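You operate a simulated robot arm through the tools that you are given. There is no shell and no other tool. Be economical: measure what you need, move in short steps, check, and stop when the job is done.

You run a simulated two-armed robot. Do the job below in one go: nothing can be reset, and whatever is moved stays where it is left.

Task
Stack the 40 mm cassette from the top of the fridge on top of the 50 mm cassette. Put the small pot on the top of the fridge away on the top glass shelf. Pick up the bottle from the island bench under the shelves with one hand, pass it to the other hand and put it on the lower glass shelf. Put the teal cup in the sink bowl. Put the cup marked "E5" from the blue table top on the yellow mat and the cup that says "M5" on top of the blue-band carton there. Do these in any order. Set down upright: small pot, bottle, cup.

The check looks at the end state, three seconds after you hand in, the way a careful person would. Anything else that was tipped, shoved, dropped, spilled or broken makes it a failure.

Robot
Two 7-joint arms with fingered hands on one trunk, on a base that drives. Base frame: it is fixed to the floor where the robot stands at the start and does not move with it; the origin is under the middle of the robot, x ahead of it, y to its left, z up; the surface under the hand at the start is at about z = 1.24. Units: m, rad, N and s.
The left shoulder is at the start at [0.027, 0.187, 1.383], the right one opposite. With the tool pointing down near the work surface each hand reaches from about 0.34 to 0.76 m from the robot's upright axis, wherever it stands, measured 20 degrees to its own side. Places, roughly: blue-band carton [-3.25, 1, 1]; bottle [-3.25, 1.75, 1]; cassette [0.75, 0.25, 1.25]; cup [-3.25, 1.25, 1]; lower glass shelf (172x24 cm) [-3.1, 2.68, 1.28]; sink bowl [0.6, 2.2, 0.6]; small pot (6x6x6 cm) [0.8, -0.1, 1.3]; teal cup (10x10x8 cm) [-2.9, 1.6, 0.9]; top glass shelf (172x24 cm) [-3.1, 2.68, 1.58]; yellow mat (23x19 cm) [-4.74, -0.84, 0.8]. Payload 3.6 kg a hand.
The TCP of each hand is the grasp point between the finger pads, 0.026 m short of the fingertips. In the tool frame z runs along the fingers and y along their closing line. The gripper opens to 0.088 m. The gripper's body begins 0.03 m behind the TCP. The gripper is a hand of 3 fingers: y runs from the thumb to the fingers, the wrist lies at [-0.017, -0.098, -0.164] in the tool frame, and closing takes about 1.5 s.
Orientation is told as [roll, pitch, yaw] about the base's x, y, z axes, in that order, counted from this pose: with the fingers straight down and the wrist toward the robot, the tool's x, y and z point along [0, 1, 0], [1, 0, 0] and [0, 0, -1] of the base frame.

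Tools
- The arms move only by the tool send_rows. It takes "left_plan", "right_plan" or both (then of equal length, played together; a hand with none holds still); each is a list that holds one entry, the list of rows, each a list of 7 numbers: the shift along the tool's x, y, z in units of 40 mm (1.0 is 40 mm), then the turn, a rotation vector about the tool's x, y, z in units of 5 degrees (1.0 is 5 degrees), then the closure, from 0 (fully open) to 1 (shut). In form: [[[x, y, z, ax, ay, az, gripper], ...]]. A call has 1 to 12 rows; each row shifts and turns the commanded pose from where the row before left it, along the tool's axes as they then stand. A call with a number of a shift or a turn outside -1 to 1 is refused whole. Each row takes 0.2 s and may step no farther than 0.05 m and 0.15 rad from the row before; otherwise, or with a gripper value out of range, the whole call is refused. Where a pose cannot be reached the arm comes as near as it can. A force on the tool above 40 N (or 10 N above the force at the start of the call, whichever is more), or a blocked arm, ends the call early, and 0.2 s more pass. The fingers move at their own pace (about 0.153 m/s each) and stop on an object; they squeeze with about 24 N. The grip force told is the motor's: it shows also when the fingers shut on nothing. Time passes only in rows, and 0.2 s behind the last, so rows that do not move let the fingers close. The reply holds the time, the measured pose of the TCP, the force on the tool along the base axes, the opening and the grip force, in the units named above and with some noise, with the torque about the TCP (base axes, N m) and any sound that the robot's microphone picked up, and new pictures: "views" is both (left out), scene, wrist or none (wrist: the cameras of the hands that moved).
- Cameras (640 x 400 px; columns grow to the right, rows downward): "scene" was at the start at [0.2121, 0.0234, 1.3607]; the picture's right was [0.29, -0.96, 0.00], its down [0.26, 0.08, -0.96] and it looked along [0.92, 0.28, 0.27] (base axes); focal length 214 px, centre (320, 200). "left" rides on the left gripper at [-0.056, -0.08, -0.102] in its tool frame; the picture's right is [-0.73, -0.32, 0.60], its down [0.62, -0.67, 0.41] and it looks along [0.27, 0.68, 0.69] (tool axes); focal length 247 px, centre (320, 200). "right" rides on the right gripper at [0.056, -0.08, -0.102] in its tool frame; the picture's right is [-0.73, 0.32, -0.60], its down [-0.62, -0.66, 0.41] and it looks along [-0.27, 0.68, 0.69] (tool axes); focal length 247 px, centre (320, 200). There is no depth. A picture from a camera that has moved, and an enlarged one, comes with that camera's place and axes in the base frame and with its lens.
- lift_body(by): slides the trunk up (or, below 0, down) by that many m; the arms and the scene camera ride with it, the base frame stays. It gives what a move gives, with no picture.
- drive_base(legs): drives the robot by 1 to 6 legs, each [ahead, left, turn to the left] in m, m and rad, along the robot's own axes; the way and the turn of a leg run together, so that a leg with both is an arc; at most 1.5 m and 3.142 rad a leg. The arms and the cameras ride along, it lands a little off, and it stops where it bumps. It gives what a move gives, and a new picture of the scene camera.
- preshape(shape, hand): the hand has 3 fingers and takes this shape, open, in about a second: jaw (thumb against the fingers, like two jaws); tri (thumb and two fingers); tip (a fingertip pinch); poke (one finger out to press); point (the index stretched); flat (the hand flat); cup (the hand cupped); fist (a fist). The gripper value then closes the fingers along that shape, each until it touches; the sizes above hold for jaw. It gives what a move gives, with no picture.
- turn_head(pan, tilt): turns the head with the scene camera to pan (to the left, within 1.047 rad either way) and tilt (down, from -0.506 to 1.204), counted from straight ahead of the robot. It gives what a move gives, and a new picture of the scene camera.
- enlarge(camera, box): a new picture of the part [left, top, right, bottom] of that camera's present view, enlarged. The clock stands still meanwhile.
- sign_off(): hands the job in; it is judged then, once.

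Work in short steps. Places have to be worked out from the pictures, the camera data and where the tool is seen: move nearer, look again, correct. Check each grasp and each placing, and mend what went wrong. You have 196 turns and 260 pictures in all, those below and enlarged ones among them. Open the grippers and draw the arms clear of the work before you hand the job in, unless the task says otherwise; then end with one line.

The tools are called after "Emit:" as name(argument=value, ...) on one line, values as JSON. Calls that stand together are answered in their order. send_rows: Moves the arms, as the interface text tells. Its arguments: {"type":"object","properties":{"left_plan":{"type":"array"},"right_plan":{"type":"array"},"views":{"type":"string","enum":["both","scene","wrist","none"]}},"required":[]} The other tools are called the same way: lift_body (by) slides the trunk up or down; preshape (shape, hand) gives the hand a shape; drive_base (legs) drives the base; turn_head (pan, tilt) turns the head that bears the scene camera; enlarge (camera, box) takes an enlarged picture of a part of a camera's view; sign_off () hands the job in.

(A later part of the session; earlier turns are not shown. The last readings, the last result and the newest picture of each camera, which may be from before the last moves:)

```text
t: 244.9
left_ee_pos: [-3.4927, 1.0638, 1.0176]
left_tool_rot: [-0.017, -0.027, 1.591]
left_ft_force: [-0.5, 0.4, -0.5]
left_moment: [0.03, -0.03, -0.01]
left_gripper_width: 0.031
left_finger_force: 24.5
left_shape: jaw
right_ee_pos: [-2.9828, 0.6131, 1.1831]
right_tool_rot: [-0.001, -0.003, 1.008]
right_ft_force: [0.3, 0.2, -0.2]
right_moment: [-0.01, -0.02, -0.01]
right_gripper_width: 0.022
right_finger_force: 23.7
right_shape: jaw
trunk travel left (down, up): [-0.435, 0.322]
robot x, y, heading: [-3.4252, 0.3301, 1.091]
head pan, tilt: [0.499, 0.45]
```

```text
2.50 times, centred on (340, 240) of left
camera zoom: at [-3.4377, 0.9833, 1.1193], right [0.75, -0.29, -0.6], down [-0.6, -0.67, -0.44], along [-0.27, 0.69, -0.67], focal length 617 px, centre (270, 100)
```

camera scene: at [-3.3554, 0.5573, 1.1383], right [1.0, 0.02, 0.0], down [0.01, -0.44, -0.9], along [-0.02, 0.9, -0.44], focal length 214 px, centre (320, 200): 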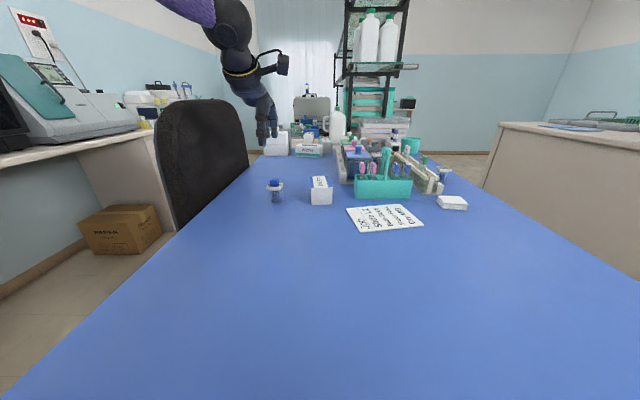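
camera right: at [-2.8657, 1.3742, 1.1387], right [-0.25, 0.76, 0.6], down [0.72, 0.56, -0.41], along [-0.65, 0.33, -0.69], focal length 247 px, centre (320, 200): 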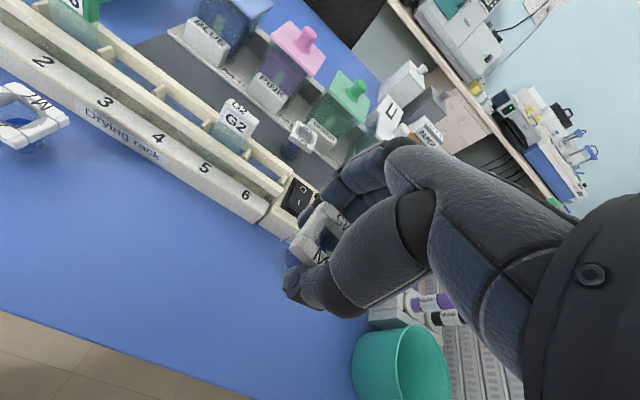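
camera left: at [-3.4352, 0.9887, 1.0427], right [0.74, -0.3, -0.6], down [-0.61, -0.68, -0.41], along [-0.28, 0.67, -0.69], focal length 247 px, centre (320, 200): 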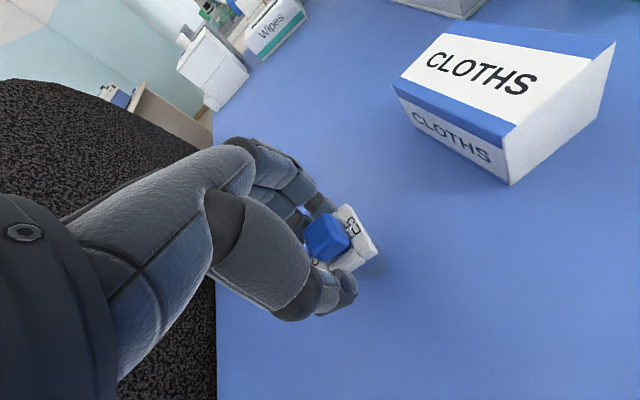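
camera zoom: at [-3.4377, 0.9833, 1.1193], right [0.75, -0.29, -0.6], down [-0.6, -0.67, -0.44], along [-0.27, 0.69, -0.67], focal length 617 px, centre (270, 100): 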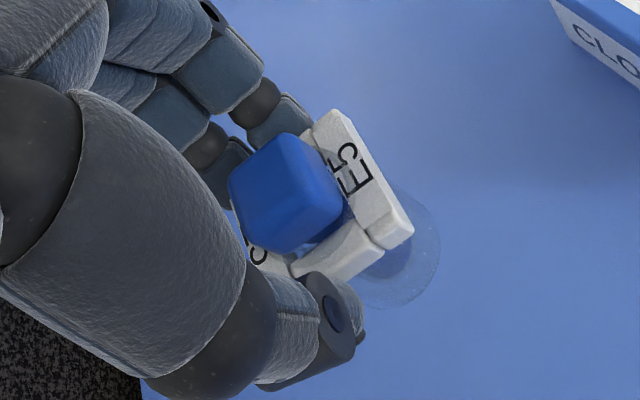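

E5 is held with its stopper in place. I lift it a bit more and draw it back toward the robot, levelling the hand.

Emit:
send_rows(left_plan=[[[0, 0, -0.8, 0.3, 0.2, 0, 1], [0, -0.5, -0.8, 0, 0, 0, 1], [-0.2, -0.8, -0.5, 0, 0, 0, 1], [-0.25, -0.8, -0.3, 0, 0, 0, 1], [-0.25, -0.8, 0, 0, 0, 0, 1], [-0.25, -0.8, 0, 0, 0, 0, 1], [-0.25, -0.8, 0, 0, 0, 0, 1], [-0.25, -0.8, 0, 0, 0, 0, 1], [0, -0.8, 0, 0, 0, 0, 1], [0, 0, 0, 0, 0, 0, 1]]], views="wrist")

```text
t: 247.1
left_ee_pos: [-3.4312, 0.821, 1.1136]
left_tool_rot: [0.001, -0.004, 1.591]
left_ft_force: [0.2, 0.4, -1.2]
left_moment: [0.01, -0.01, -0.03]
left_gripper_width: 0.0311
left_finger_force: 24.0
left_shape: jaw
right_ee_pos: [-2.9832, 0.6133, 1.1835]
right_tool_rot: [-0.002, 0.001, 1.009]
right_ft_force: [-0.3, -0.4, -0.2]
right_moment: [-0.03, 0.01, 0.02]
right_gripper_width: 0.0223
right_finger_force: 24.1
right_shape: jaw
trunk travel left (down, up): [-0.435, 0.322]
robot x, y, heading: [-3.4255, 0.3328, 1.096]
head pan, tilt: [0.499, 0.45]
camera left: at [-3.3736, 0.7411, 1.216], right [0.74, -0.3, -0.6], down [-0.61, -0.68, -0.41], along [-0.28, 0.67, -0.68], focal length 247 px, centre (320, 200)
```

left: 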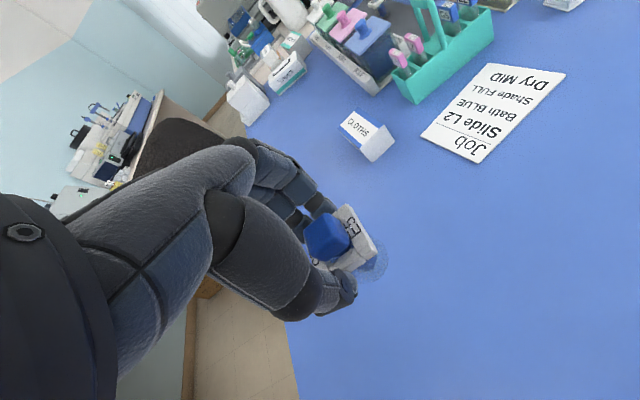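

Carton top: centre (−3.366, 1.101), z 0.929. I turn the base left so the right shoulder is forward, edge 5 cm nearer, and lower the trunk for M5.

Emit:
drive_base(legs=[[0, 0, 0.95], [0.05, 0, 0]])

Emit:
lift_body(by=-0.08)

Emit:
turn_head(pan=-0.5, tilt=0.45)

```text
t: 250.4
left_ee_pos: [-3.8437, 0.6606, 1.1115]
left_tool_rot: [0.002, 0.0, 2.531]
left_ft_force: [-0.8, 0.7, -1.0]
left_moment: [-0.04, -0.03, 0.01]
left_gripper_width: 0.0308
left_finger_force: 24.1
left_shape: jaw
right_ee_pos: [-3.4125, 0.8994, 1.1813]
right_tool_rot: [-0.003, -0.001, 1.948]
right_ft_force: [0.0, 1.2, -0.1]
right_moment: [-0.03, -0.02, -0.04]
right_gripper_width: 0.0223
right_finger_force: 24.0
right_shape: jaw
trunk travel left (down, up): [-0.435, 0.322]
robot x, y, heading: [-3.4428, 0.3791, 2.033]
head pan, tilt: [0.499, 0.45]
camera scene: at [-3.5826, 0.5597, 1.2016], right [0.57, 0.82, 0.0], down [0.36, -0.25, -0.9], along [-0.74, 0.52, -0.44], focal length 214 px, centre (320, 200)
```

scene: 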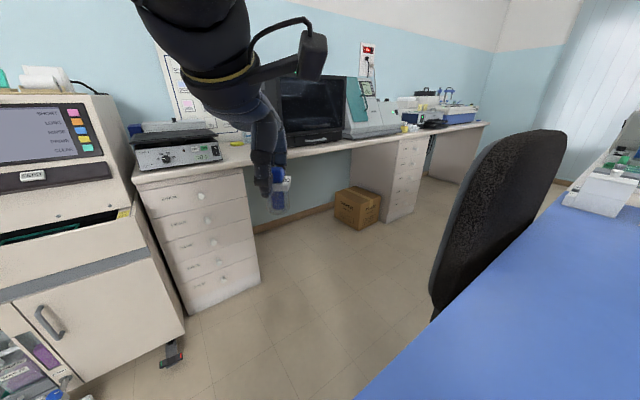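

```text
t: 251.6
left_ee_pos: [-3.8418, 0.6578, 1.034]
left_tool_rot: [0.0, -0.004, 2.531]
left_ft_force: [0.3, 0.5, -0.6]
left_moment: [0.02, 0.0, 0.0]
left_gripper_width: 0.0309
left_finger_force: 23.8
left_shape: jaw
right_ee_pos: [-3.4102, 0.8968, 1.1032]
right_tool_rot: [-0.001, -0.004, 1.949]
right_ft_force: [-0.3, 0.1, 0.4]
right_moment: [0.01, 0.01, 0.01]
right_gripper_width: 0.0218
right_finger_force: 24.0
right_shape: jaw
trunk travel left (down, up): [-0.355, 0.402]
robot x, y, heading: [-3.4432, 0.3806, 2.029]
head pan, tilt: [0.499, 0.45]
```

```text
t: 252.9
left_ee_pos: [-3.8418, 0.6573, 1.0353]
left_tool_rot: [0.001, -0.004, 2.532]
left_ft_force: [0.3, 0.4, -0.3]
left_moment: [0.01, -0.02, 0.02]
left_gripper_width: 0.0312
left_finger_force: 24.1
left_shape: jaw
right_ee_pos: [-3.4108, 0.8978, 1.1021]
right_tool_rot: [0.0, -0.002, 1.948]
right_ft_force: [0.7, 0.4, -0.8]
right_moment: [0.01, 0.0, 0.01]
right_gripper_width: 0.022
right_finger_force: 23.9
right_shape: jaw
trunk travel left (down, up): [-0.355, 0.402]
robot x, y, heading: [-3.444, 0.3775, 2.032]
head pan, tilt: [-0.499, 0.45]
camera scene: at [-3.5067, 0.6046, 1.1171], right [1.0, -0.04, 0.0], down [-0.02, -0.44, -0.9], along [0.03, 0.9, -0.44], focal length 214 px, centre (320, 200)
```

scene: 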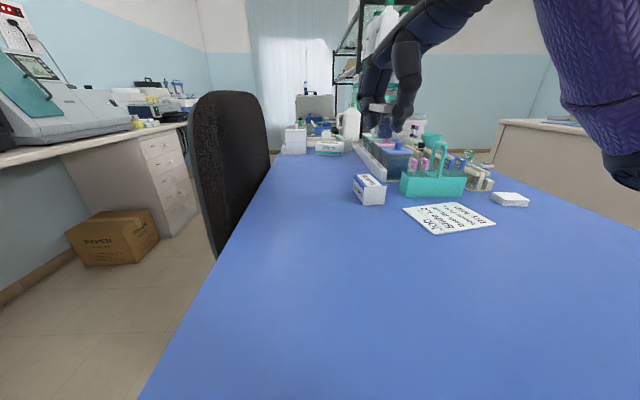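

I turn the right hand to match the carton and bring M5 over it at z≈1.02.

Emit:
send_rows(right_plan=[[[0, 0, 0, 0, 0, 0.77, 1], [0, 0, 0, 0, 0, 0.77, 1], [0, 0, 0, 0, 0, 0.77, 1], [-0.335, 0.8, 0.3, 0, 0, 0, 1], [-0.335, 0.8, 0.3, 0, 0, 0, 1], [-0.335, 0.8, 0.3, 0, 0, 0, 1], [-0.335, 0.8, 0.3, 0, 0, 0, 1], [-0.335, 0.8, 0.3, 0, 0, 0, 1], [-0.335, 0.8, 0.3, 0, 0, 0, 1], [0, 0, 0, 0, 0, 0, 1]]], views="both")

```text
t: 255.1
left_ee_pos: [-3.842, 0.6577, 1.035]
left_tool_rot: [-0.001, -0.003, 2.53]
left_ft_force: [-0.1, 0.0, 0.3]
left_moment: [0.03, 0.0, -0.02]
left_gripper_width: 0.031
left_finger_force: 23.8
left_shape: jaw
right_ee_pos: [-3.3623, 1.1024, 1.0305]
right_tool_rot: [-0.001, -0.002, 1.746]
right_ft_force: [-0.3, 0.7, -0.3]
right_moment: [-0.03, 0.01, 0.01]
right_gripper_width: 0.0219
right_finger_force: 23.8
right_shape: jaw
trunk travel left (down, up): [-0.355, 0.402]
robot x, y, heading: [-3.4472, 0.3804, 2.033]
head pan, tilt: [-0.499, 0.45]
camera scene: at [-3.5065, 0.6043, 1.1172], right [1.0, -0.04, 0.0], down [-0.02, -0.43, -0.9], along [0.03, 0.9, -0.44], focal length 214 px, centre (320, 200)
camera right: at [-3.4027, 1.0119, 1.1326], right [0.67, 0.44, 0.6], down [0.73, -0.54, -0.41], along [0.15, 0.71, -0.68], focal length 247 px, centre (320, 200)
```

scene: 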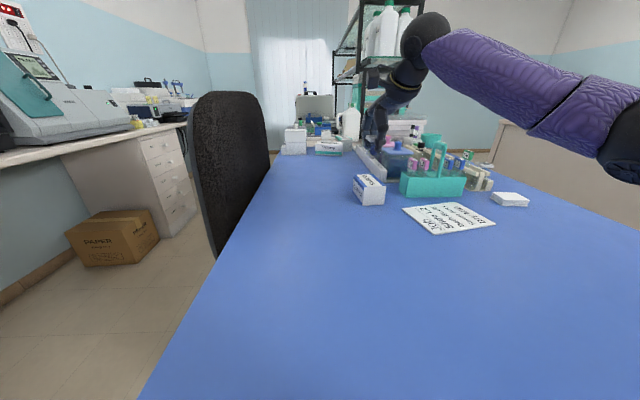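
right: 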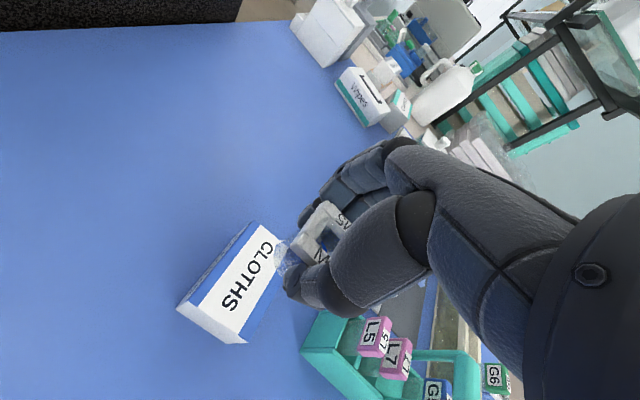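

The text centre confirms the carton at (−3.366, 1.100). I shift 4 mm and lower to about 1 cm above, then check from the scene camera.

Emit:
send_rows(right_plan=[[[0.1, 0, 0.5, 0, 0, 0, 1], [0, 0, 0.5, 0, 0, 0, 1], [0, 0, 0.2, 0, 0, 0, 1], [0, 0, 0, 0, 0, 0, 1]]], views="none")

Emit:
enlarge(camera="scene", box=[320, 120, 440, 220])

Emit:
enlarge(camera="right", box=[170, 170, 410, 370])

```text
t: 256.1
left_ee_pos: [-3.8427, 0.6576, 1.0334]
left_tool_rot: [-0.001, -0.003, 2.531]
left_ft_force: [0.1, 0.0, -0.9]
left_moment: [-0.06, 0.02, 0.02]
left_gripper_width: 0.031
left_finger_force: 24.6
left_shape: jaw
right_ee_pos: [-3.3681, 1.1001, 0.9814]
right_tool_rot: [-0.002, -0.005, 1.748]
right_ft_force: [-0.3, 0.9, -0.1]
right_moment: [0.04, 0.0, 0.01]
right_gripper_width: 0.0222
right_finger_force: 23.7
right_shape: jaw
trunk travel left (down, up): [-0.355, 0.402]
robot x, y, heading: [-3.4452, 0.3772, 2.029]
head pan, tilt: [-0.499, 0.45]
```

```text
4.00 times, centred on (380, 170) of scene
camera zoom: at [-3.5066, 0.6046, 1.1171], right [1.0, -0.04, 0.0], down [-0.02, -0.44, -0.9], along [0.03, 0.9, -0.44], focal length 858 px, centre (80, 320)
```

zoom: 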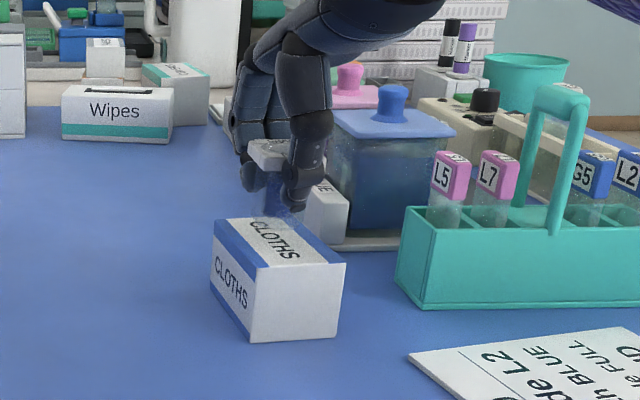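

```text
2.00 times, centred on (290, 270) of right
camera zoom: at [-3.4081, 1.0109, 1.0856], right [0.67, 0.44, 0.6], down [0.73, -0.54, -0.41], along [0.15, 0.71, -0.68], focal length 494 px, centre (380, 60)
```

zoom: 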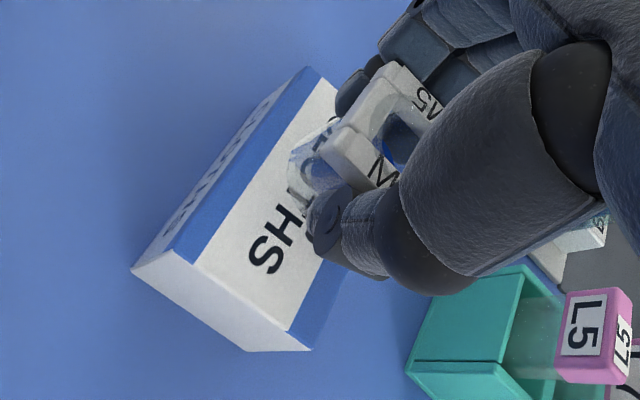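

M5 is above the carton's middle. I lower the last centimetre in small steps, watching for contact.

Emit:
send_rows(right_plan=[[[0, -0.05, 0.1, 0, 0, 0, 1], [0, 0, 0.07, 0, 0, 0, 1], [0, 0, 0.04, 0, 0, 0, 1], [0, 0, 0, 0, 0, 0, 1]]], views="none")

Emit:
enlarge(camera="scene", box=[350, 140, 420, 210])

```text
t: 257.1
left_ee_pos: [-3.8428, 0.657, 1.0338]
left_tool_rot: [-0.001, -0.004, 2.531]
left_ft_force: [-0.5, -0.4, -0.6]
left_moment: [0.03, -0.02, 0.02]
left_gripper_width: 0.0308
left_finger_force: 24.0
left_shape: jaw
right_ee_pos: [-3.3682, 1.0981, 0.9745]
right_tool_rot: [-0.001, -0.003, 1.749]
right_ft_force: [-0.5, -0.5, -0.9]
right_moment: [-0.01, 0.02, 0.03]
right_gripper_width: 0.0221
right_finger_force: 24.2
right_shape: jaw
trunk travel left (down, up): [-0.355, 0.402]
robot x, y, heading: [-3.4452, 0.3787, 2.034]
head pan, tilt: [-0.499, 0.45]
```

```text
5.71 times, centred on (385, 175) of scene
camera zoom: at [-3.5066, 0.6046, 1.1171], right [1.0, -0.04, 0.0], down [-0.02, -0.44, -0.9], along [0.03, 0.9, -0.44], focal length 1226 px, centre (-51, 343)
```

zoom: 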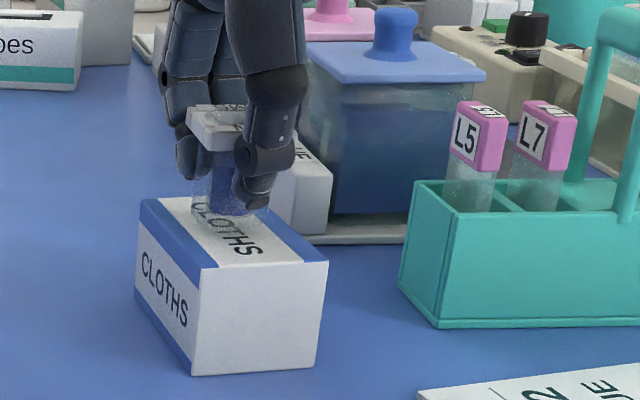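

No contact force yet. I go 3 mm lower.

Emit:
send_rows(right_plan=[[[0, 0, 0.04, 0, 0, 0, 1], [0, 0, 0.04, 0, 0, 0, 1], [0, 0, 0, 0, 0, 0, 1]]], views="none")

Emit:
enlarge(camera="scene", box=[350, 140, 420, 210])

```text
t: 257.9
left_ee_pos: [-3.8432, 0.6582, 1.0338]
left_tool_rot: [0.0, -0.004, 2.53]
left_ft_force: [0.1, 0.3, 0.0]
left_moment: [0.01, 0.0, -0.02]
left_gripper_width: 0.0311
left_finger_force: 24.0
left_shape: jaw
right_ee_pos: [-3.3693, 1.0998, 0.9717]
right_tool_rot: [-0.003, -0.003, 1.747]
right_ft_force: [0.7, 0.1, 1.2]
right_moment: [0.0, -0.02, -0.04]
right_gripper_width: 0.0222
right_finger_force: 23.8
right_shape: jaw
trunk travel left (down, up): [-0.355, 0.402]
robot x, y, heading: [-3.4446, 0.3784, 2.03]
head pan, tilt: [-0.499, 0.45]
```

```text
5.71 times, centred on (385, 175) of scene
camera zoom: at [-3.5066, 0.6045, 1.1171], right [1.0, -0.04, 0.0], down [-0.02, -0.43, -0.9], along [0.03, 0.9, -0.44], focal length 1226 px, centre (-51, 343)
```

zoom: 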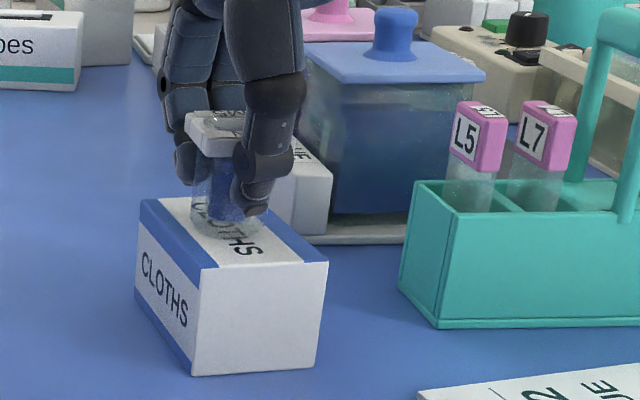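

It is about at contact. I lower 1 mm more, then open gently to 0.065.

Emit:
send_rows(right_plan=[[[0, 0, 0.025, 0, 0, 0, 1], [0, 0, 0, 0, 0, 0, 0.65], [0, 0, 0, 0, 0, 0, 0.5], [0, 0, 0, 0, 0, 0, 0.35], [0, 0, 0, 0, 0, 0, 0.25], [0, 0, 0, 0, 0, 0, 0.25], [0, 0, 0, 0, 0, 0, 0.25]]], views="wrist")

Emit:
enlarge(camera="scene", box=[350, 140, 420, 210])

```text
t: 259.5
left_ee_pos: [-3.8432, 0.6582, 1.0346]
left_tool_rot: [0.0, -0.004, 2.531]
left_ft_force: [0.0, 0.0, 0.0]
left_moment: [-0.04, 0.03, 0.03]
left_gripper_width: 0.031
left_finger_force: 24.0
left_shape: jaw
right_ee_pos: [-3.3693, 1.0993, 0.9699]
right_tool_rot: [-0.001, -0.004, 1.747]
right_ft_force: [0.3, 0.2, 0.6]
right_moment: [0.04, 0.02, 0.01]
right_gripper_width: 0.0657
right_finger_force: 0.1
right_shape: jaw
trunk travel left (down, up): [-0.355, 0.402]
robot x, y, heading: [-3.4452, 0.3797, 2.03]
head pan, tilt: [-0.499, 0.45]
camera right: at [-3.4088, 1.0089, 1.0734], right [0.67, 0.44, 0.6], down [0.73, -0.54, -0.41], along [0.15, 0.71, -0.68], focal length 247 px, centre (320, 200)
```

right: 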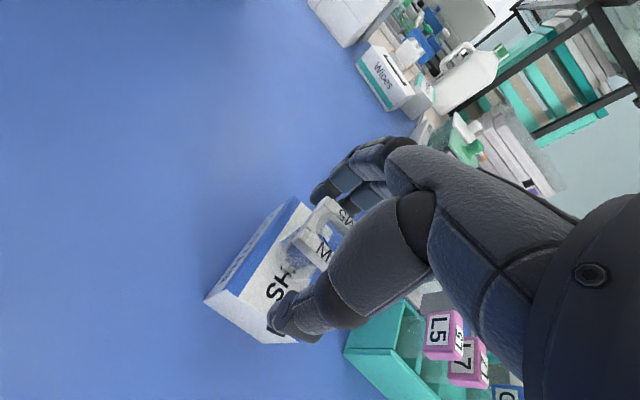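

```text
5.71 times, centred on (385, 175) of scene
camera zoom: at [-3.5066, 0.6046, 1.1171], right [1.0, -0.04, 0.0], down [-0.02, -0.44, -0.9], along [0.03, 0.9, -0.44], focal length 1226 px, centre (-51, 343)
```

zoom: 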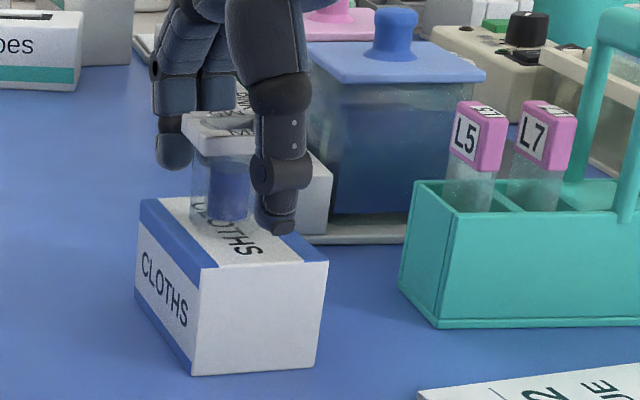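

M5 stands on the carton and the fingers are free of it. I raise the hand straight up and then back.

Emit:
send_rows(right_plan=[[[0, 0, -0.3, 0, 0, 0, 0.2], [0, 0, -0.5, 0, 0, 0, 0.2], [0, 0, -0.7, 0, 0, 0, 0.2], [0, 0, -0.8, 0, 0, 0, 0.2], [0, -0.5, -0.8, 0, 0, 0, 0.2], [0, -0.9, -0.2, 0, 0, 0, 0.1], [0, -0.9, 0, 0, 0, 0, 0], [0, -0.9, 0, 0, 0, 0, 0], [0, -0.9, 0, 0, 0, 0, 0]]], views="none")

Emit:
enlarge(camera="scene", box=[330, 130, 430, 220])

```text
t: 261.5
left_ee_pos: [-3.8425, 0.6567, 1.0343]
left_tool_rot: [0.0, -0.003, 2.531]
left_ft_force: [-0.2, 0.1, -0.5]
left_moment: [0.01, 0.01, 0.01]
left_gripper_width: 0.0309
left_finger_force: 24.0
left_shape: jaw
right_ee_pos: [-3.3409, 0.9356, 1.0996]
right_tool_rot: [-0.002, -0.003, 1.746]
right_ft_force: [0.4, -0.6, -0.5]
right_moment: [0.0, 0.01, 0.0]
right_gripper_width: 0.0877
right_finger_force: 0.0
right_shape: jaw
trunk travel left (down, up): [-0.355, 0.402]
robot x, y, heading: [-3.4461, 0.3817, 2.03]
head pan, tilt: [-0.499, 0.45]
```

```text
4.44 times, centred on (380, 175) of scene
camera zoom: at [-3.5064, 0.604, 1.1173], right [1.0, -0.04, 0.0], down [-0.02, -0.43, -0.9], along [0.03, 0.9, -0.43], focal length 953 px, centre (53, 311)
```

zoom: 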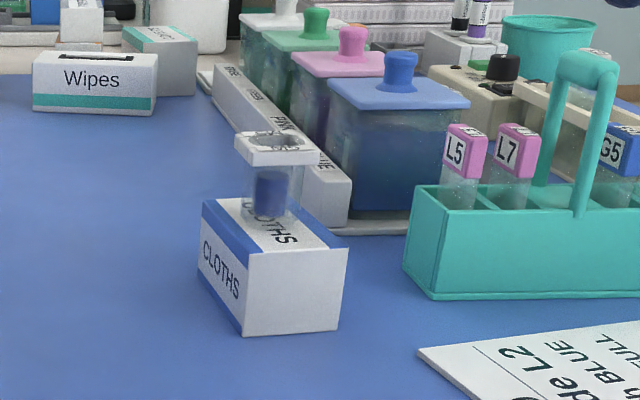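

M5 is well placed. Now E5: I tuck the right hand in, back away from the table, and drive to stand before the yellow mat.

Emit:
send_rows(right_plan=[[[0, -0.6, 0, 0, 0, 0, 0], [0.7, -0.7, 0, 0, 0, 0, 0], [0.8, -0.7, 0, 0, 0, 0, 0], [0.8, -0.7, 0, 0, 0, 0, 0], [0.8, -0.7, 0, 0, 0, 0, 0], [0.8, 0, 0, 0, 0, 0, 0], [0.8, 0, 0, 0, 0, 0, 0], [0.5, 0, 0, 0, 0, 0, 0]]], views="none")

Emit:
drive_base(legs=[[-0.35, 0, 0], [0, 0, 1.87]])

Emit:
turn_head(pan=0.0, tilt=0.5)

```text
t: 263.3
left_ee_pos: [-3.8424, 0.6582, 1.0329]
left_tool_rot: [0.0, -0.002, 2.53]
left_ft_force: [-0.1, -0.9, -0.7]
left_moment: [-0.03, 0.01, -0.02]
left_gripper_width: 0.031
left_finger_force: 24.7
left_shape: jaw
right_ee_pos: [-3.5348, 0.7795, 1.105]
right_tool_rot: [-0.001, -0.002, 1.747]
right_ft_force: [0.3, 0.0, 1.1]
right_moment: [-0.03, 0.02, 0.01]
right_gripper_width: 0.0877
right_finger_force: 0.1
right_shape: jaw
right hand out of reach, approached as far as the arm can: row 4, 5
trunk travel left (down, up): [-0.355, 0.402]
robot x, y, heading: [-3.4476, 0.3826, 2.032]
head pan, tilt: [-0.499, 0.45]
```

```text
t: 270.0
left_ee_pos: [-3.4468, -0.3903, 1.0349]
left_tool_rot: [0.001, -0.003, -1.898]
left_ft_force: [0.0, 0.0, -0.9]
left_moment: [-0.02, 0.0, -0.01]
left_gripper_width: 0.0308
left_finger_force: 23.7
left_shape: jaw
right_ee_pos: [-3.6499, -0.1271, 1.1056]
right_tool_rot: [-0.002, -0.004, -2.684]
right_ft_force: [-0.1, -0.1, 0.0]
right_moment: [0.02, -0.02, 0.03]
right_gripper_width: 0.088
right_finger_force: 0.1
right_shape: jaw
trunk travel left (down, up): [-0.355, 0.402]
robot x, y, heading: [-3.2899, 0.0731, -2.396]
head pan, tilt: [-0.499, 0.45]
camera scene: at [-3.4886, -0.0535, 1.1171], right [-0.24, 0.97, 0.0], down [0.42, 0.11, -0.9], along [-0.87, -0.22, -0.44], focal length 214 px, centre (320, 200)
```

scene: 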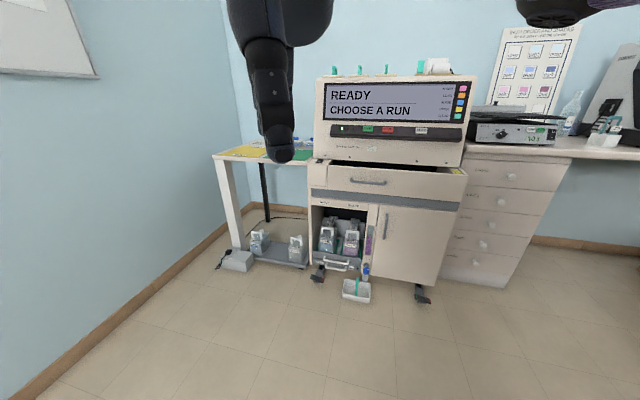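

```text
t: 270.9
left_ee_pos: [-3.4487, -0.3898, 1.0335]
left_tool_rot: [0.003, -0.003, -1.9]
left_ft_force: [-1.1, -0.3, 0.4]
left_moment: [0.01, -0.01, 0.02]
left_gripper_width: 0.0308
left_finger_force: 24.0
left_shape: jaw
right_ee_pos: [-3.65, -0.1288, 1.1059]
right_tool_rot: [-0.002, -0.003, -2.681]
right_ft_force: [-0.6, 0.6, 0.4]
right_moment: [0.03, 0.0, 0.02]
right_gripper_width: 0.0875
right_finger_force: 0.1
right_shape: jaw
trunk travel left (down, up): [-0.355, 0.402]
robot x, y, heading: [-3.2905, 0.0737, -2.399]
head pan, tilt: [0.0, 0.499]
camera scene: at [-3.4665, -0.0927, 1.1126], right [-0.68, 0.74, 0.0], down [0.35, 0.32, -0.88], along [-0.65, -0.59, -0.48], focal length 214 px, centre (320, 200)
```

scene: 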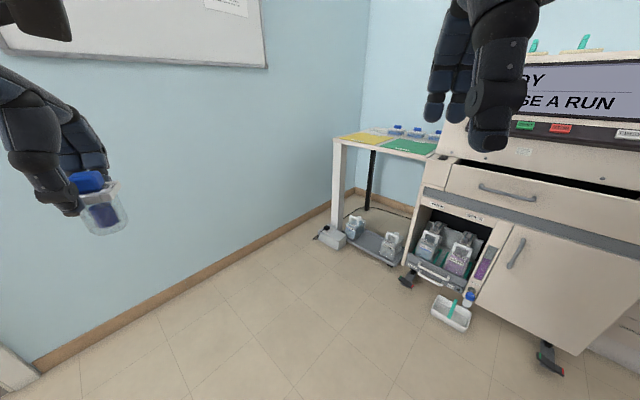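

The floor is free. I drive to about (−4.1, −0.68) and turn to face the mats squarely.

Emit:
drive_base(legs=[[1.1, 0, 0], [0, 0, -0.742]])

Emit:
turn_head(pan=0.1, tilt=0.55)

```text
t: 278.6
left_ee_pos: [-4.5469, -0.9273, 1.0336]
left_tool_rot: [0.0, -0.003, -2.641]
left_ft_force: [0.1, -0.3, 0.0]
left_moment: [0.03, 0.05, 0.0]
left_gripper_width: 0.0305
left_finger_force: 24.3
left_shape: jaw
right_ee_pos: [-4.5188, -0.5987, 1.1063]
right_tool_rot: [-0.002, -0.005, 2.858]
right_ft_force: [0.1, -0.1, 0.2]
right_moment: [-0.01, 0.03, 0.03]
right_gripper_width: 0.0877
right_finger_force: 0.1
right_shape: jaw
trunk travel left (down, up): [-0.355, 0.402]
robot x, y, heading: [-4.1191, -0.6978, -3.14]
head pan, tilt: [0.0, 0.499]
camera scene: at [-4.3595, -0.6959, 1.1126], right [0.0, 1.0, 0.0], down [0.48, 0.0, -0.88], along [-0.88, 0.0, -0.48], focal length 214 px, centre (320, 200)
```

scene: 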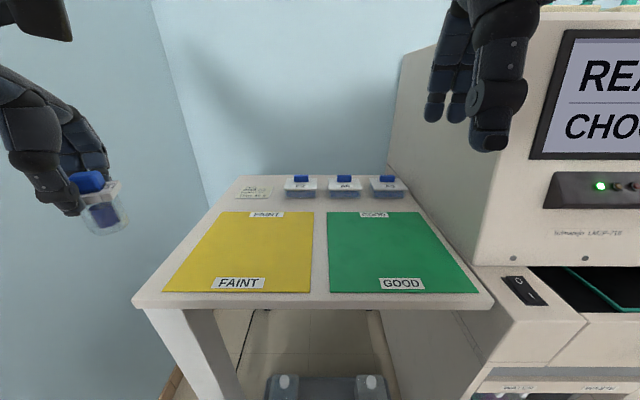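

```text
t: 279.3
left_ee_pos: [-4.5467, -0.9287, 1.034]
left_tool_rot: [0.001, -0.005, -2.641]
left_ft_force: [1.2, -0.4, -0.1]
left_moment: [0.01, 0.02, 0.0]
left_gripper_width: 0.0306
left_finger_force: 23.7
left_shape: jaw
right_ee_pos: [-4.52, -0.5992, 1.1054]
right_tool_rot: [-0.001, -0.001, 2.859]
right_ft_force: [0.3, -0.2, -0.1]
right_moment: [0.01, -0.04, 0.0]
right_gripper_width: 0.0878
right_finger_force: 0.1
right_shape: jaw
trunk travel left (down, up): [-0.355, 0.402]
robot x, y, heading: [-4.1189, -0.6935, -3.139]
head pan, tilt: [0.099, 0.55]
camera scene: at [-4.3578, -0.705, 1.1081], right [-0.1, 0.99, 0.0], down [0.52, 0.05, -0.85], along [-0.85, -0.09, -0.52], focal length 214 px, centre (320, 200)
```

scene: 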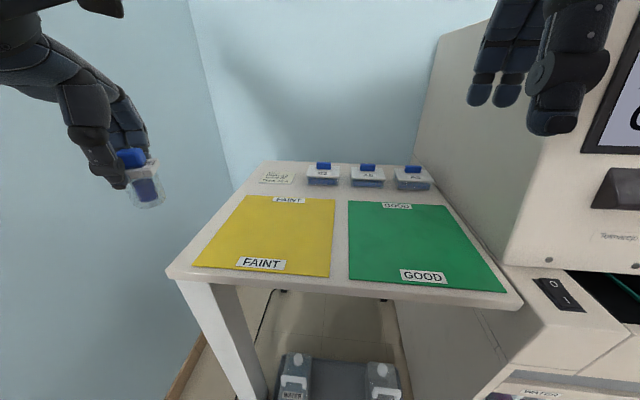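

The yellow mat (marked FAINT) is free, its centre about (−4.70, −0.84). I bring E5 over it and lower partway.

Emit:
send_rows(left_plan=[[[-0.76, 0.46, 0, 0, 0, 0, 1], [-0.76, 0.46, 0, 0, 0, 0, 1], [-0.76, 0.46, 0, 0, 0, 0, 1], [-0.76, 0.46, 0, 0, 0, 0, 1], [-0.76, 0.46, 0, 0, 0, 0, 1], [0, 0, 0.6, 0, 0, 0, 1], [0, 0, 0.6, 0, 0, 0, 1], [0, 0, 0.5, 0, 0, 0, 1], [0, 0, 0, 0, 0, 0, 1]]], views="both")

```text
t: 281.3
left_ee_pos: [-4.6619, -0.9086, 0.9925]
left_tool_rot: [0.0, -0.004, -2.639]
left_ft_force: [0.3, -0.4, 0.3]
left_moment: [-0.01, -0.02, -0.02]
left_gripper_width: 0.0306
left_finger_force: 24.1
left_shape: jaw
left hand out of reach, approached as far as the arm can: row 4, 5, 6, 7, 8
right_ee_pos: [-4.5195, -0.598, 1.1042]
right_tool_rot: [-0.002, -0.005, 2.858]
right_ft_force: [0.4, 1.3, -0.9]
right_moment: [0.01, -0.03, 0.01]
right_gripper_width: 0.088
right_finger_force: 0.1
right_shape: jaw
trunk travel left (down, up): [-0.355, 0.402]
robot x, y, heading: [-4.1184, -0.6983, -3.137]
head pan, tilt: [0.099, 0.55]
camera scene: at [-4.3578, -0.7049, 1.108], right [-0.1, 0.99, 0.0], down [0.52, 0.05, -0.85], along [-0.85, -0.09, -0.52], focal length 214 px, centre (320, 200)
camera left: at [-4.6188, -0.8203, 1.0946], right [-0.07, 0.8, -0.6], down [0.88, -0.23, -0.41], along [-0.47, -0.56, -0.69], focal length 247 px, centre (320, 200)
```

scene: 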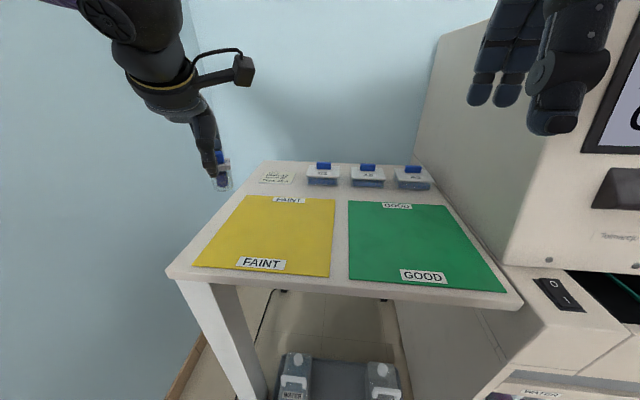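
left: 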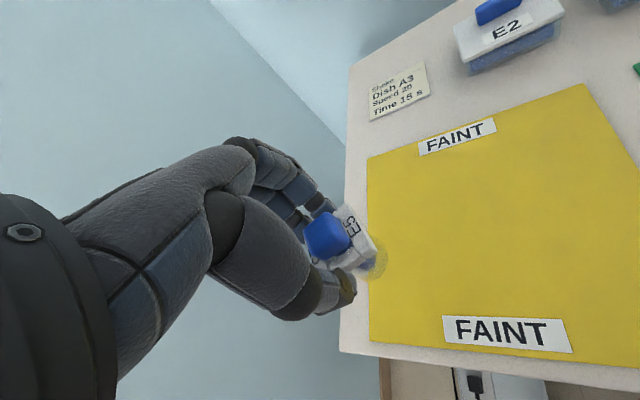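

The hand got stuck on a wrist limit because of its outward yaw. I lower the trunk a little (which re-bases the command) and turn the hand's yaw inward toward straight ahead.

Emit:
lift_body(by=-0.05)

Emit:
send_rows(left_plan=[[[0, 0, 0, 0, 0, 0.95, 1], [0, 0, 0, 0, 0, 0.95, 1], [0, 0, 0, 0, 0, 0.95, 1], [0, 0, 0, 0, 0, 0.95, 1], [0, 0, 0, 0, 0, 0.95, 1], [0, 0, 0, 0, 0, 0.95, 1], [0, 0, 0, 0, 0, 0, 1]]], views="none")

```text
t: 282.2
left_ee_pos: [-4.6609, -0.9091, 0.9427]
left_tool_rot: [0.0, -0.005, -2.642]
left_ft_force: [-0.7, -0.1, 0.4]
left_moment: [0.02, -0.02, -0.01]
left_gripper_width: 0.0306
left_finger_force: 24.6
left_shape: jaw
right_ee_pos: [-4.5171, -0.5976, 1.0557]
right_tool_rot: [-0.003, -0.003, 2.859]
right_ft_force: [0.1, -0.4, 0.4]
right_moment: [0.04, 0.02, 0.01]
right_gripper_width: 0.0878
right_finger_force: 0.1
right_shape: jaw
trunk travel left (down, up): [-0.305, 0.452]
robot x, y, heading: [-4.1203, -0.6963, -3.143]
head pan, tilt: [0.099, 0.55]
```

```text
t: 283.8
left_ee_pos: [-4.6621, -0.9099, 0.942]
left_tool_rot: [0.001, -0.004, -3.141]
left_ft_force: [-0.4, -0.2, 0.2]
left_moment: [-0.04, -0.03, 0.02]
left_gripper_width: 0.0308
left_finger_force: 23.9
left_shape: jaw
right_ee_pos: [-4.5187, -0.5985, 1.0546]
right_tool_rot: [-0.002, -0.002, 2.859]
right_ft_force: [-0.3, -0.2, 0.3]
right_moment: [0.02, -0.01, -0.02]
right_gripper_width: 0.0879
right_finger_force: 0.0
right_shape: jaw
trunk travel left (down, up): [-0.305, 0.452]
robot x, y, heading: [-4.1198, -0.6959, -3.14]
head pan, tilt: [0.099, 0.55]
```

It follows freely now. I move to (−4.70, −0.85) and lower toward the mat.

Emit:
send_rows(left_plan=[[[-0.75, 0.5, 0, 0, 0, 0, 1], [-0.75, 0.45, 0, 0, 0, 0, 1], [0, 0, 0.5, 0, 0, 0, 1], [0, 0, 0.5, 0, 0, 0, 1], [0, 0, 0.4, 0, 0, 0, 1], [0, 0, 0, 0, 0, 0, 1]]], views="wrist")

Emit:
enlarge(camera="scene", box=[190, 120, 350, 280])

```text
t: 285.2
left_ee_pos: [-4.6815, -0.8775, 0.9024]
left_tool_rot: [0.0, -0.003, -3.141]
left_ft_force: [0.1, 0.2, -0.4]
left_moment: [-0.01, 0.04, 0.05]
left_gripper_width: 0.0303
left_finger_force: 24.3
left_shape: jaw
left hand out of reach, approached as far as the arm can: row 2, 3, 4, 5
right_ee_pos: [-4.5189, -0.5987, 1.057]
right_tool_rot: [-0.001, -0.003, 2.86]
right_ft_force: [-1.4, -0.1, -0.9]
right_moment: [0.02, 0.02, 0.0]
right_gripper_width: 0.0879
right_finger_force: 0.1
right_shape: jaw
trunk travel left (down, up): [-0.305, 0.452]
robot x, y, heading: [-4.1166, -0.6962, -3.139]
head pan, tilt: [0.099, 0.55]
camera left: at [-4.602, -0.8211, 1.0055], right [0.32, 0.74, -0.6], down [0.67, -0.62, -0.41], along [-0.68, -0.27, -0.69], focal length 247 px, centre (320, 200)
```

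left: 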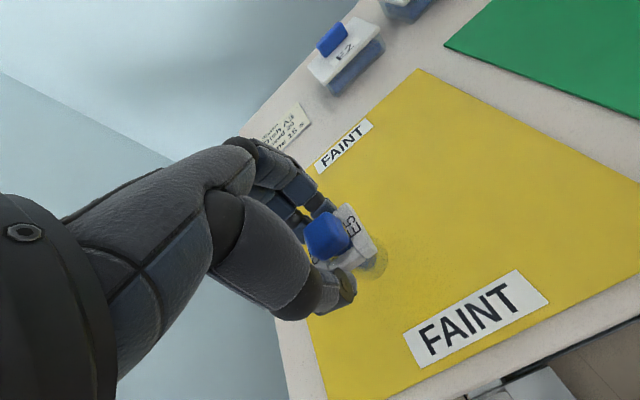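

```text
2.50 times, centred on (270, 200) of scene
camera zoom: at [-4.3651, -0.705, 1.0541], right [-0.1, 0.99, 0.0], down [0.52, 0.05, -0.85], along [-0.85, -0.09, -0.52], focal length 536 px, centre (445, 200)
```

zoom: 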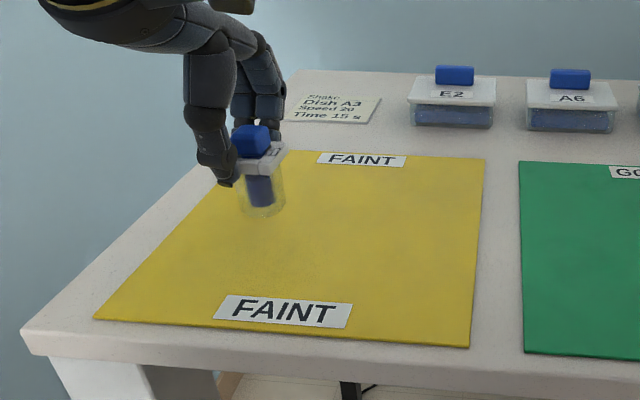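

The cup is already well inside the mat, so I lower it with the trunk instead of the arm: first 3 cm.

Emit:
lift_body(by=-0.03)

Emit:
enlarge(camera="scene", box=[190, 120, 310, 240])

```text
t: 286.0
left_ee_pos: [-4.682, -0.8771, 0.8736]
left_tool_rot: [0.003, -0.003, -3.138]
left_ft_force: [-0.5, -1.0, -0.5]
left_moment: [-0.01, 0.0, -0.02]
left_gripper_width: 0.0308
left_finger_force: 23.9
left_shape: jaw
right_ee_pos: [-4.5179, -0.5989, 1.0251]
right_tool_rot: [-0.001, -0.003, 2.859]
right_ft_force: [-0.7, 0.5, 1.3]
right_moment: [-0.01, 0.01, 0.0]
right_gripper_width: 0.0877
right_finger_force: 0.2
right_shape: jaw
trunk travel left (down, up): [-0.275, 0.482]
robot x, y, heading: [-4.1228, -0.694, -3.138]
head pan, tilt: [0.099, 0.55]
```

```text
3.33 times, centred on (250, 180) of scene
camera zoom: at [-4.3696, -0.705, 1.0216], right [-0.1, 0.99, 0.0], down [0.52, 0.05, -0.85], along [-0.85, -0.09, -0.52], focal length 715 px, centre (553, 267)
```

zoom: 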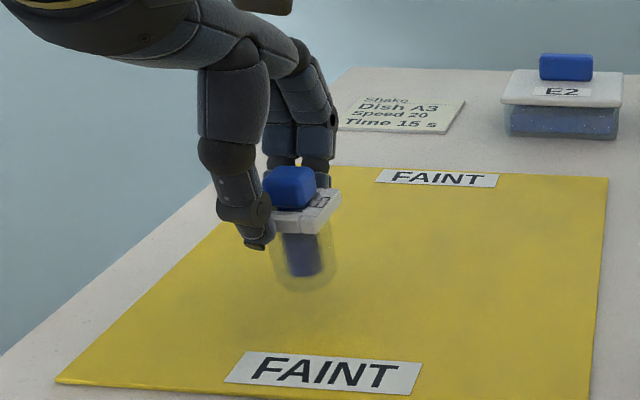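

About 1.5 cm remains. I lower 1.1 cm more.

Emit:
lift_body(by=-0.011)

Emit:
enlarge(camera="scene", box=[200, 130, 290, 220])

```text
t: 286.6
left_ee_pos: [-4.6816, -0.8779, 0.8625]
left_tool_rot: [0.002, -0.004, -3.137]
left_ft_force: [0.5, 0.2, 0.3]
left_moment: [0.02, -0.01, 0.01]
left_gripper_width: 0.0304
left_finger_force: 23.4
left_shape: jaw
right_ee_pos: [-4.5177, -0.5988, 1.0151]
right_tool_rot: [-0.001, -0.003, 2.857]
right_ft_force: [0.2, -0.4, 0.2]
right_moment: [0.01, -0.01, 0.02]
right_gripper_width: 0.0877
right_finger_force: 0.0
right_shape: jaw
trunk travel left (down, up): [-0.264, 0.493]
robot x, y, heading: [-4.1199, -0.6949, -3.138]
head pan, tilt: [0.099, 0.55]
```

```text
4.44 times, centred on (245, 175) of scene
camera zoom: at [-4.3715, -0.705, 1.0096], right [-0.1, 0.99, 0.0], down [0.52, 0.05, -0.85], along [-0.85, -0.09, -0.52], focal length 953 px, centre (653, 311)
```

zoom: 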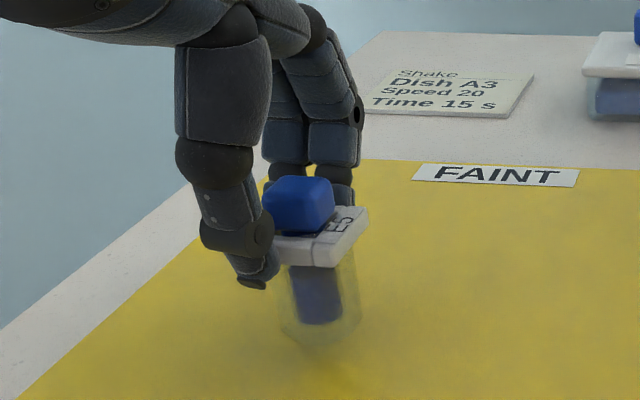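

No contact yet. I continue in small steps.

Emit:
lift_body(by=-0.005)

Emit:
lift_body(by=-0.003)

Emit:
enlarge(camera="scene", box=[200, 130, 290, 220])

```text
t: 287.1
left_ee_pos: [-4.6819, -0.8777, 0.857]
left_tool_rot: [0.002, -0.002, -3.138]
left_ft_force: [-0.1, 1.1, -0.1]
left_moment: [-0.02, 0.01, 0.01]
left_gripper_width: 0.0307
left_finger_force: 24.2
left_shape: jaw
right_ee_pos: [-4.5178, -0.5984, 1.0099]
right_tool_rot: [-0.002, -0.002, 2.86]
right_ft_force: [-0.3, 0.6, -0.5]
right_moment: [0.01, 0.02, 0.01]
right_gripper_width: 0.0878
right_finger_force: 0.0
right_shape: jaw
trunk travel left (down, up): [-0.259, 0.498]
robot x, y, heading: [-4.1233, -0.6939, -3.142]
head pan, tilt: [0.099, 0.55]
```

```text
t: 287.6
left_ee_pos: [-4.683, -0.8783, 0.8537]
left_tool_rot: [0.002, -0.004, -3.14]
left_ft_force: [0.5, 0.2, -0.2]
left_moment: [-0.01, -0.04, 0.03]
left_gripper_width: 0.0306
left_finger_force: 24.5
left_shape: jaw
right_ee_pos: [-4.5187, -0.5982, 1.0066]
right_tool_rot: [0.0, -0.005, 2.859]
right_ft_force: [0.5, 0.3, -0.1]
right_moment: [0.02, 0.0, -0.01]
right_gripper_width: 0.0876
right_finger_force: 0.1
right_shape: jaw
trunk travel left (down, up): [-0.256, 0.501]
robot x, y, heading: [-4.1222, -0.6969, -3.14]
head pan, tilt: [0.099, 0.55]
```

```text
4.44 times, centred on (245, 175) of scene
camera zoom: at [-4.3733, -0.705, 1.0007], right [-0.1, 0.99, 0.0], down [0.52, 0.05, -0.85], along [-0.85, -0.09, -0.52], focal length 953 px, centre (653, 311)
```

zoom: 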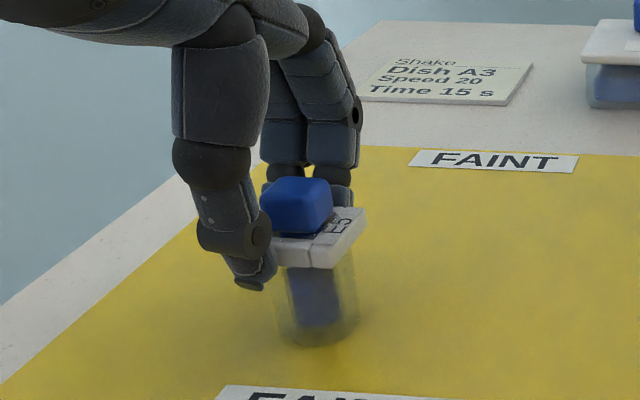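

Very near. I continue by 3 mm steps until force shows.

Emit:
lift_body(by=-0.003)

Emit:
lift_body(by=-0.003)

Emit:
enlarge(camera="scene", box=[200, 130, 290, 220])

```text
t: 288.1
left_ee_pos: [-4.6822, -0.8775, 0.8535]
left_tool_rot: [0.002, -0.004, -3.138]
left_ft_force: [0.4, -1.2, 8.1]
left_moment: [-0.05, 0.05, 0.0]
left_gripper_width: 0.0312
left_finger_force: 24.4
left_shape: jaw
right_ee_pos: [-4.5189, -0.5989, 1.0043]
right_tool_rot: [0.0, -0.002, 2.859]
right_ft_force: [0.8, -0.2, 0.2]
right_moment: [0.03, 0.0, 0.01]
right_gripper_width: 0.0878
right_finger_force: 0.0
right_shape: jaw
trunk travel left (down, up): [-0.253, 0.504]
robot x, y, heading: [-4.1238, -0.695, -3.134]
head pan, tilt: [0.099, 0.55]
```

```text
t: 288.6
left_ee_pos: [-4.6817, -0.8759, 0.8525]
left_tool_rot: [0.0, -0.008, -3.137]
left_ft_force: [-1.3, -1.5, 20.7]
left_moment: [-0.06, -0.02, -0.01]
left_gripper_width: 0.0318
left_finger_force: 24.4
left_shape: jaw
right_ee_pos: [-4.516, -0.5982, 1.0017]
right_tool_rot: [-0.001, -0.005, 2.859]
right_ft_force: [0.6, -0.6, 0.5]
right_moment: [-0.03, 0.04, -0.01]
right_gripper_width: 0.0878
right_finger_force: 0.0
right_shape: jaw
trunk travel left (down, up): [-0.25, 0.507]
robot x, y, heading: [-4.1196, -0.6942, -3.138]
head pan, tilt: [0.099, 0.55]
```

```text
4.44 times, centred on (245, 175) of scene
camera zoom: at [-4.3732, -0.7048, 0.9947], right [-0.1, 0.99, 0.0], down [0.52, 0.05, -0.85], along [-0.85, -0.09, -0.52], focal length 953 px, centre (653, 311)
```

zoom: 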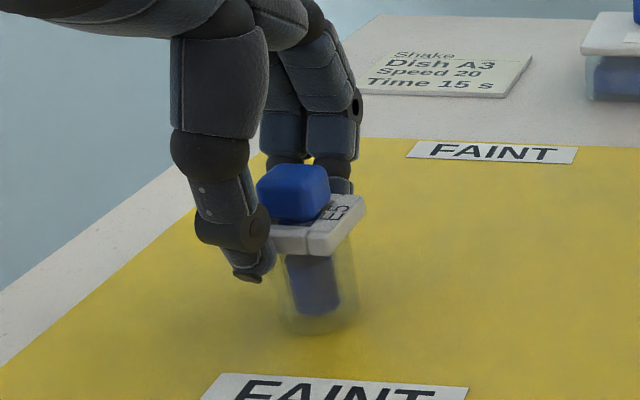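

Contact is clear (20 N), so I ease up 4 mm to relieve it, then open the fingers slowly.

Emit:
lift_body(by=0.004)

Emit:
send_rows(left_plan=[[[0, 0, 0, 0, 0, 0, 0.6], [0, 0, 0, 0, 0, 0, 0.5], [0, 0, 0, 0, 0, 0, 0.4], [0, 0, 0, 0, 0, 0, 0.25], [0, 0, 0, 0, 0, 0, 0.15], [0, 0, 0, 0, 0, 0, 0.15]]], views="wrist")

Emit:
enlarge(camera="scene", box=[200, 130, 290, 220])

```text
t: 289.2
left_ee_pos: [-4.682, -0.8777, 0.8519]
left_tool_rot: [0.002, -0.002, -3.138]
left_ft_force: [-2.2, -0.7, 12.4]
left_moment: [0.0, 0.1, 0.0]
left_gripper_width: 0.0317
left_finger_force: 24.5
left_shape: jaw
right_ee_pos: [-4.5186, -0.5987, 1.0044]
right_tool_rot: [-0.001, -0.004, 2.859]
right_ft_force: [-0.6, 0.0, 0.8]
right_moment: [0.0, -0.01, 0.01]
right_gripper_width: 0.0875
right_finger_force: 0.1
right_shape: jaw
trunk travel left (down, up): [-0.254, 0.503]
robot x, y, heading: [-4.1207, -0.697, -3.14]
head pan, tilt: [0.099, 0.55]
```

```text
t: 290.6
left_ee_pos: [-4.6813, -0.8781, 0.8527]
left_tool_rot: [0.003, -0.002, -3.138]
left_ft_force: [0.2, -0.2, 0.2]
left_moment: [0.01, -0.04, 0.0]
left_gripper_width: 0.0743
left_finger_force: 0.0
left_shape: jaw
right_ee_pos: [-4.5193, -0.5982, 1.0037]
right_tool_rot: [-0.003, -0.002, 2.858]
right_ft_force: [-0.2, 0.9, 0.3]
right_moment: [-0.01, -0.01, 0.01]
right_gripper_width: 0.0878
right_finger_force: 0.1
right_shape: jaw
trunk travel left (down, up): [-0.254, 0.503]
robot x, y, heading: [-4.119, -0.6938, -3.14]
head pan, tilt: [0.099, 0.55]
camera left: at [-4.6024, -0.8209, 0.9541], right [0.31, 0.73, -0.6], down [0.67, -0.62, -0.41], along [-0.68, -0.27, -0.69], focal length 247 px, centre (320, 200)
```

left: 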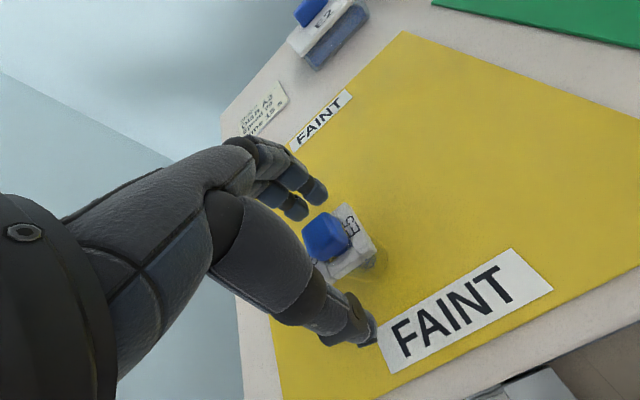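

```text
4.44 times, centred on (245, 175) of scene
camera zoom: at [-4.3738, -0.705, 0.9985], right [-0.1, 0.99, 0.0], down [0.52, 0.05, -0.85], along [-0.85, -0.09, -0.52], focal length 953 px, centre (653, 311)
```

zoom: 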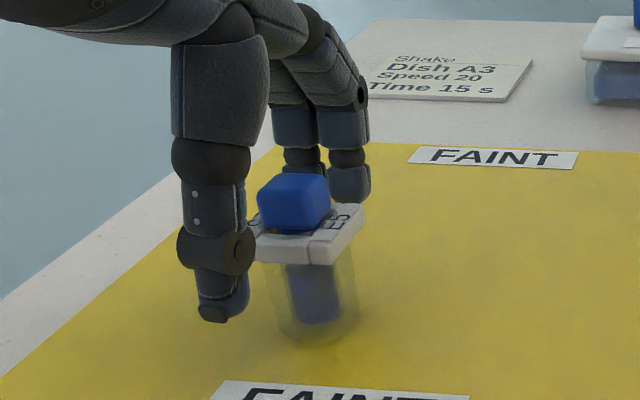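

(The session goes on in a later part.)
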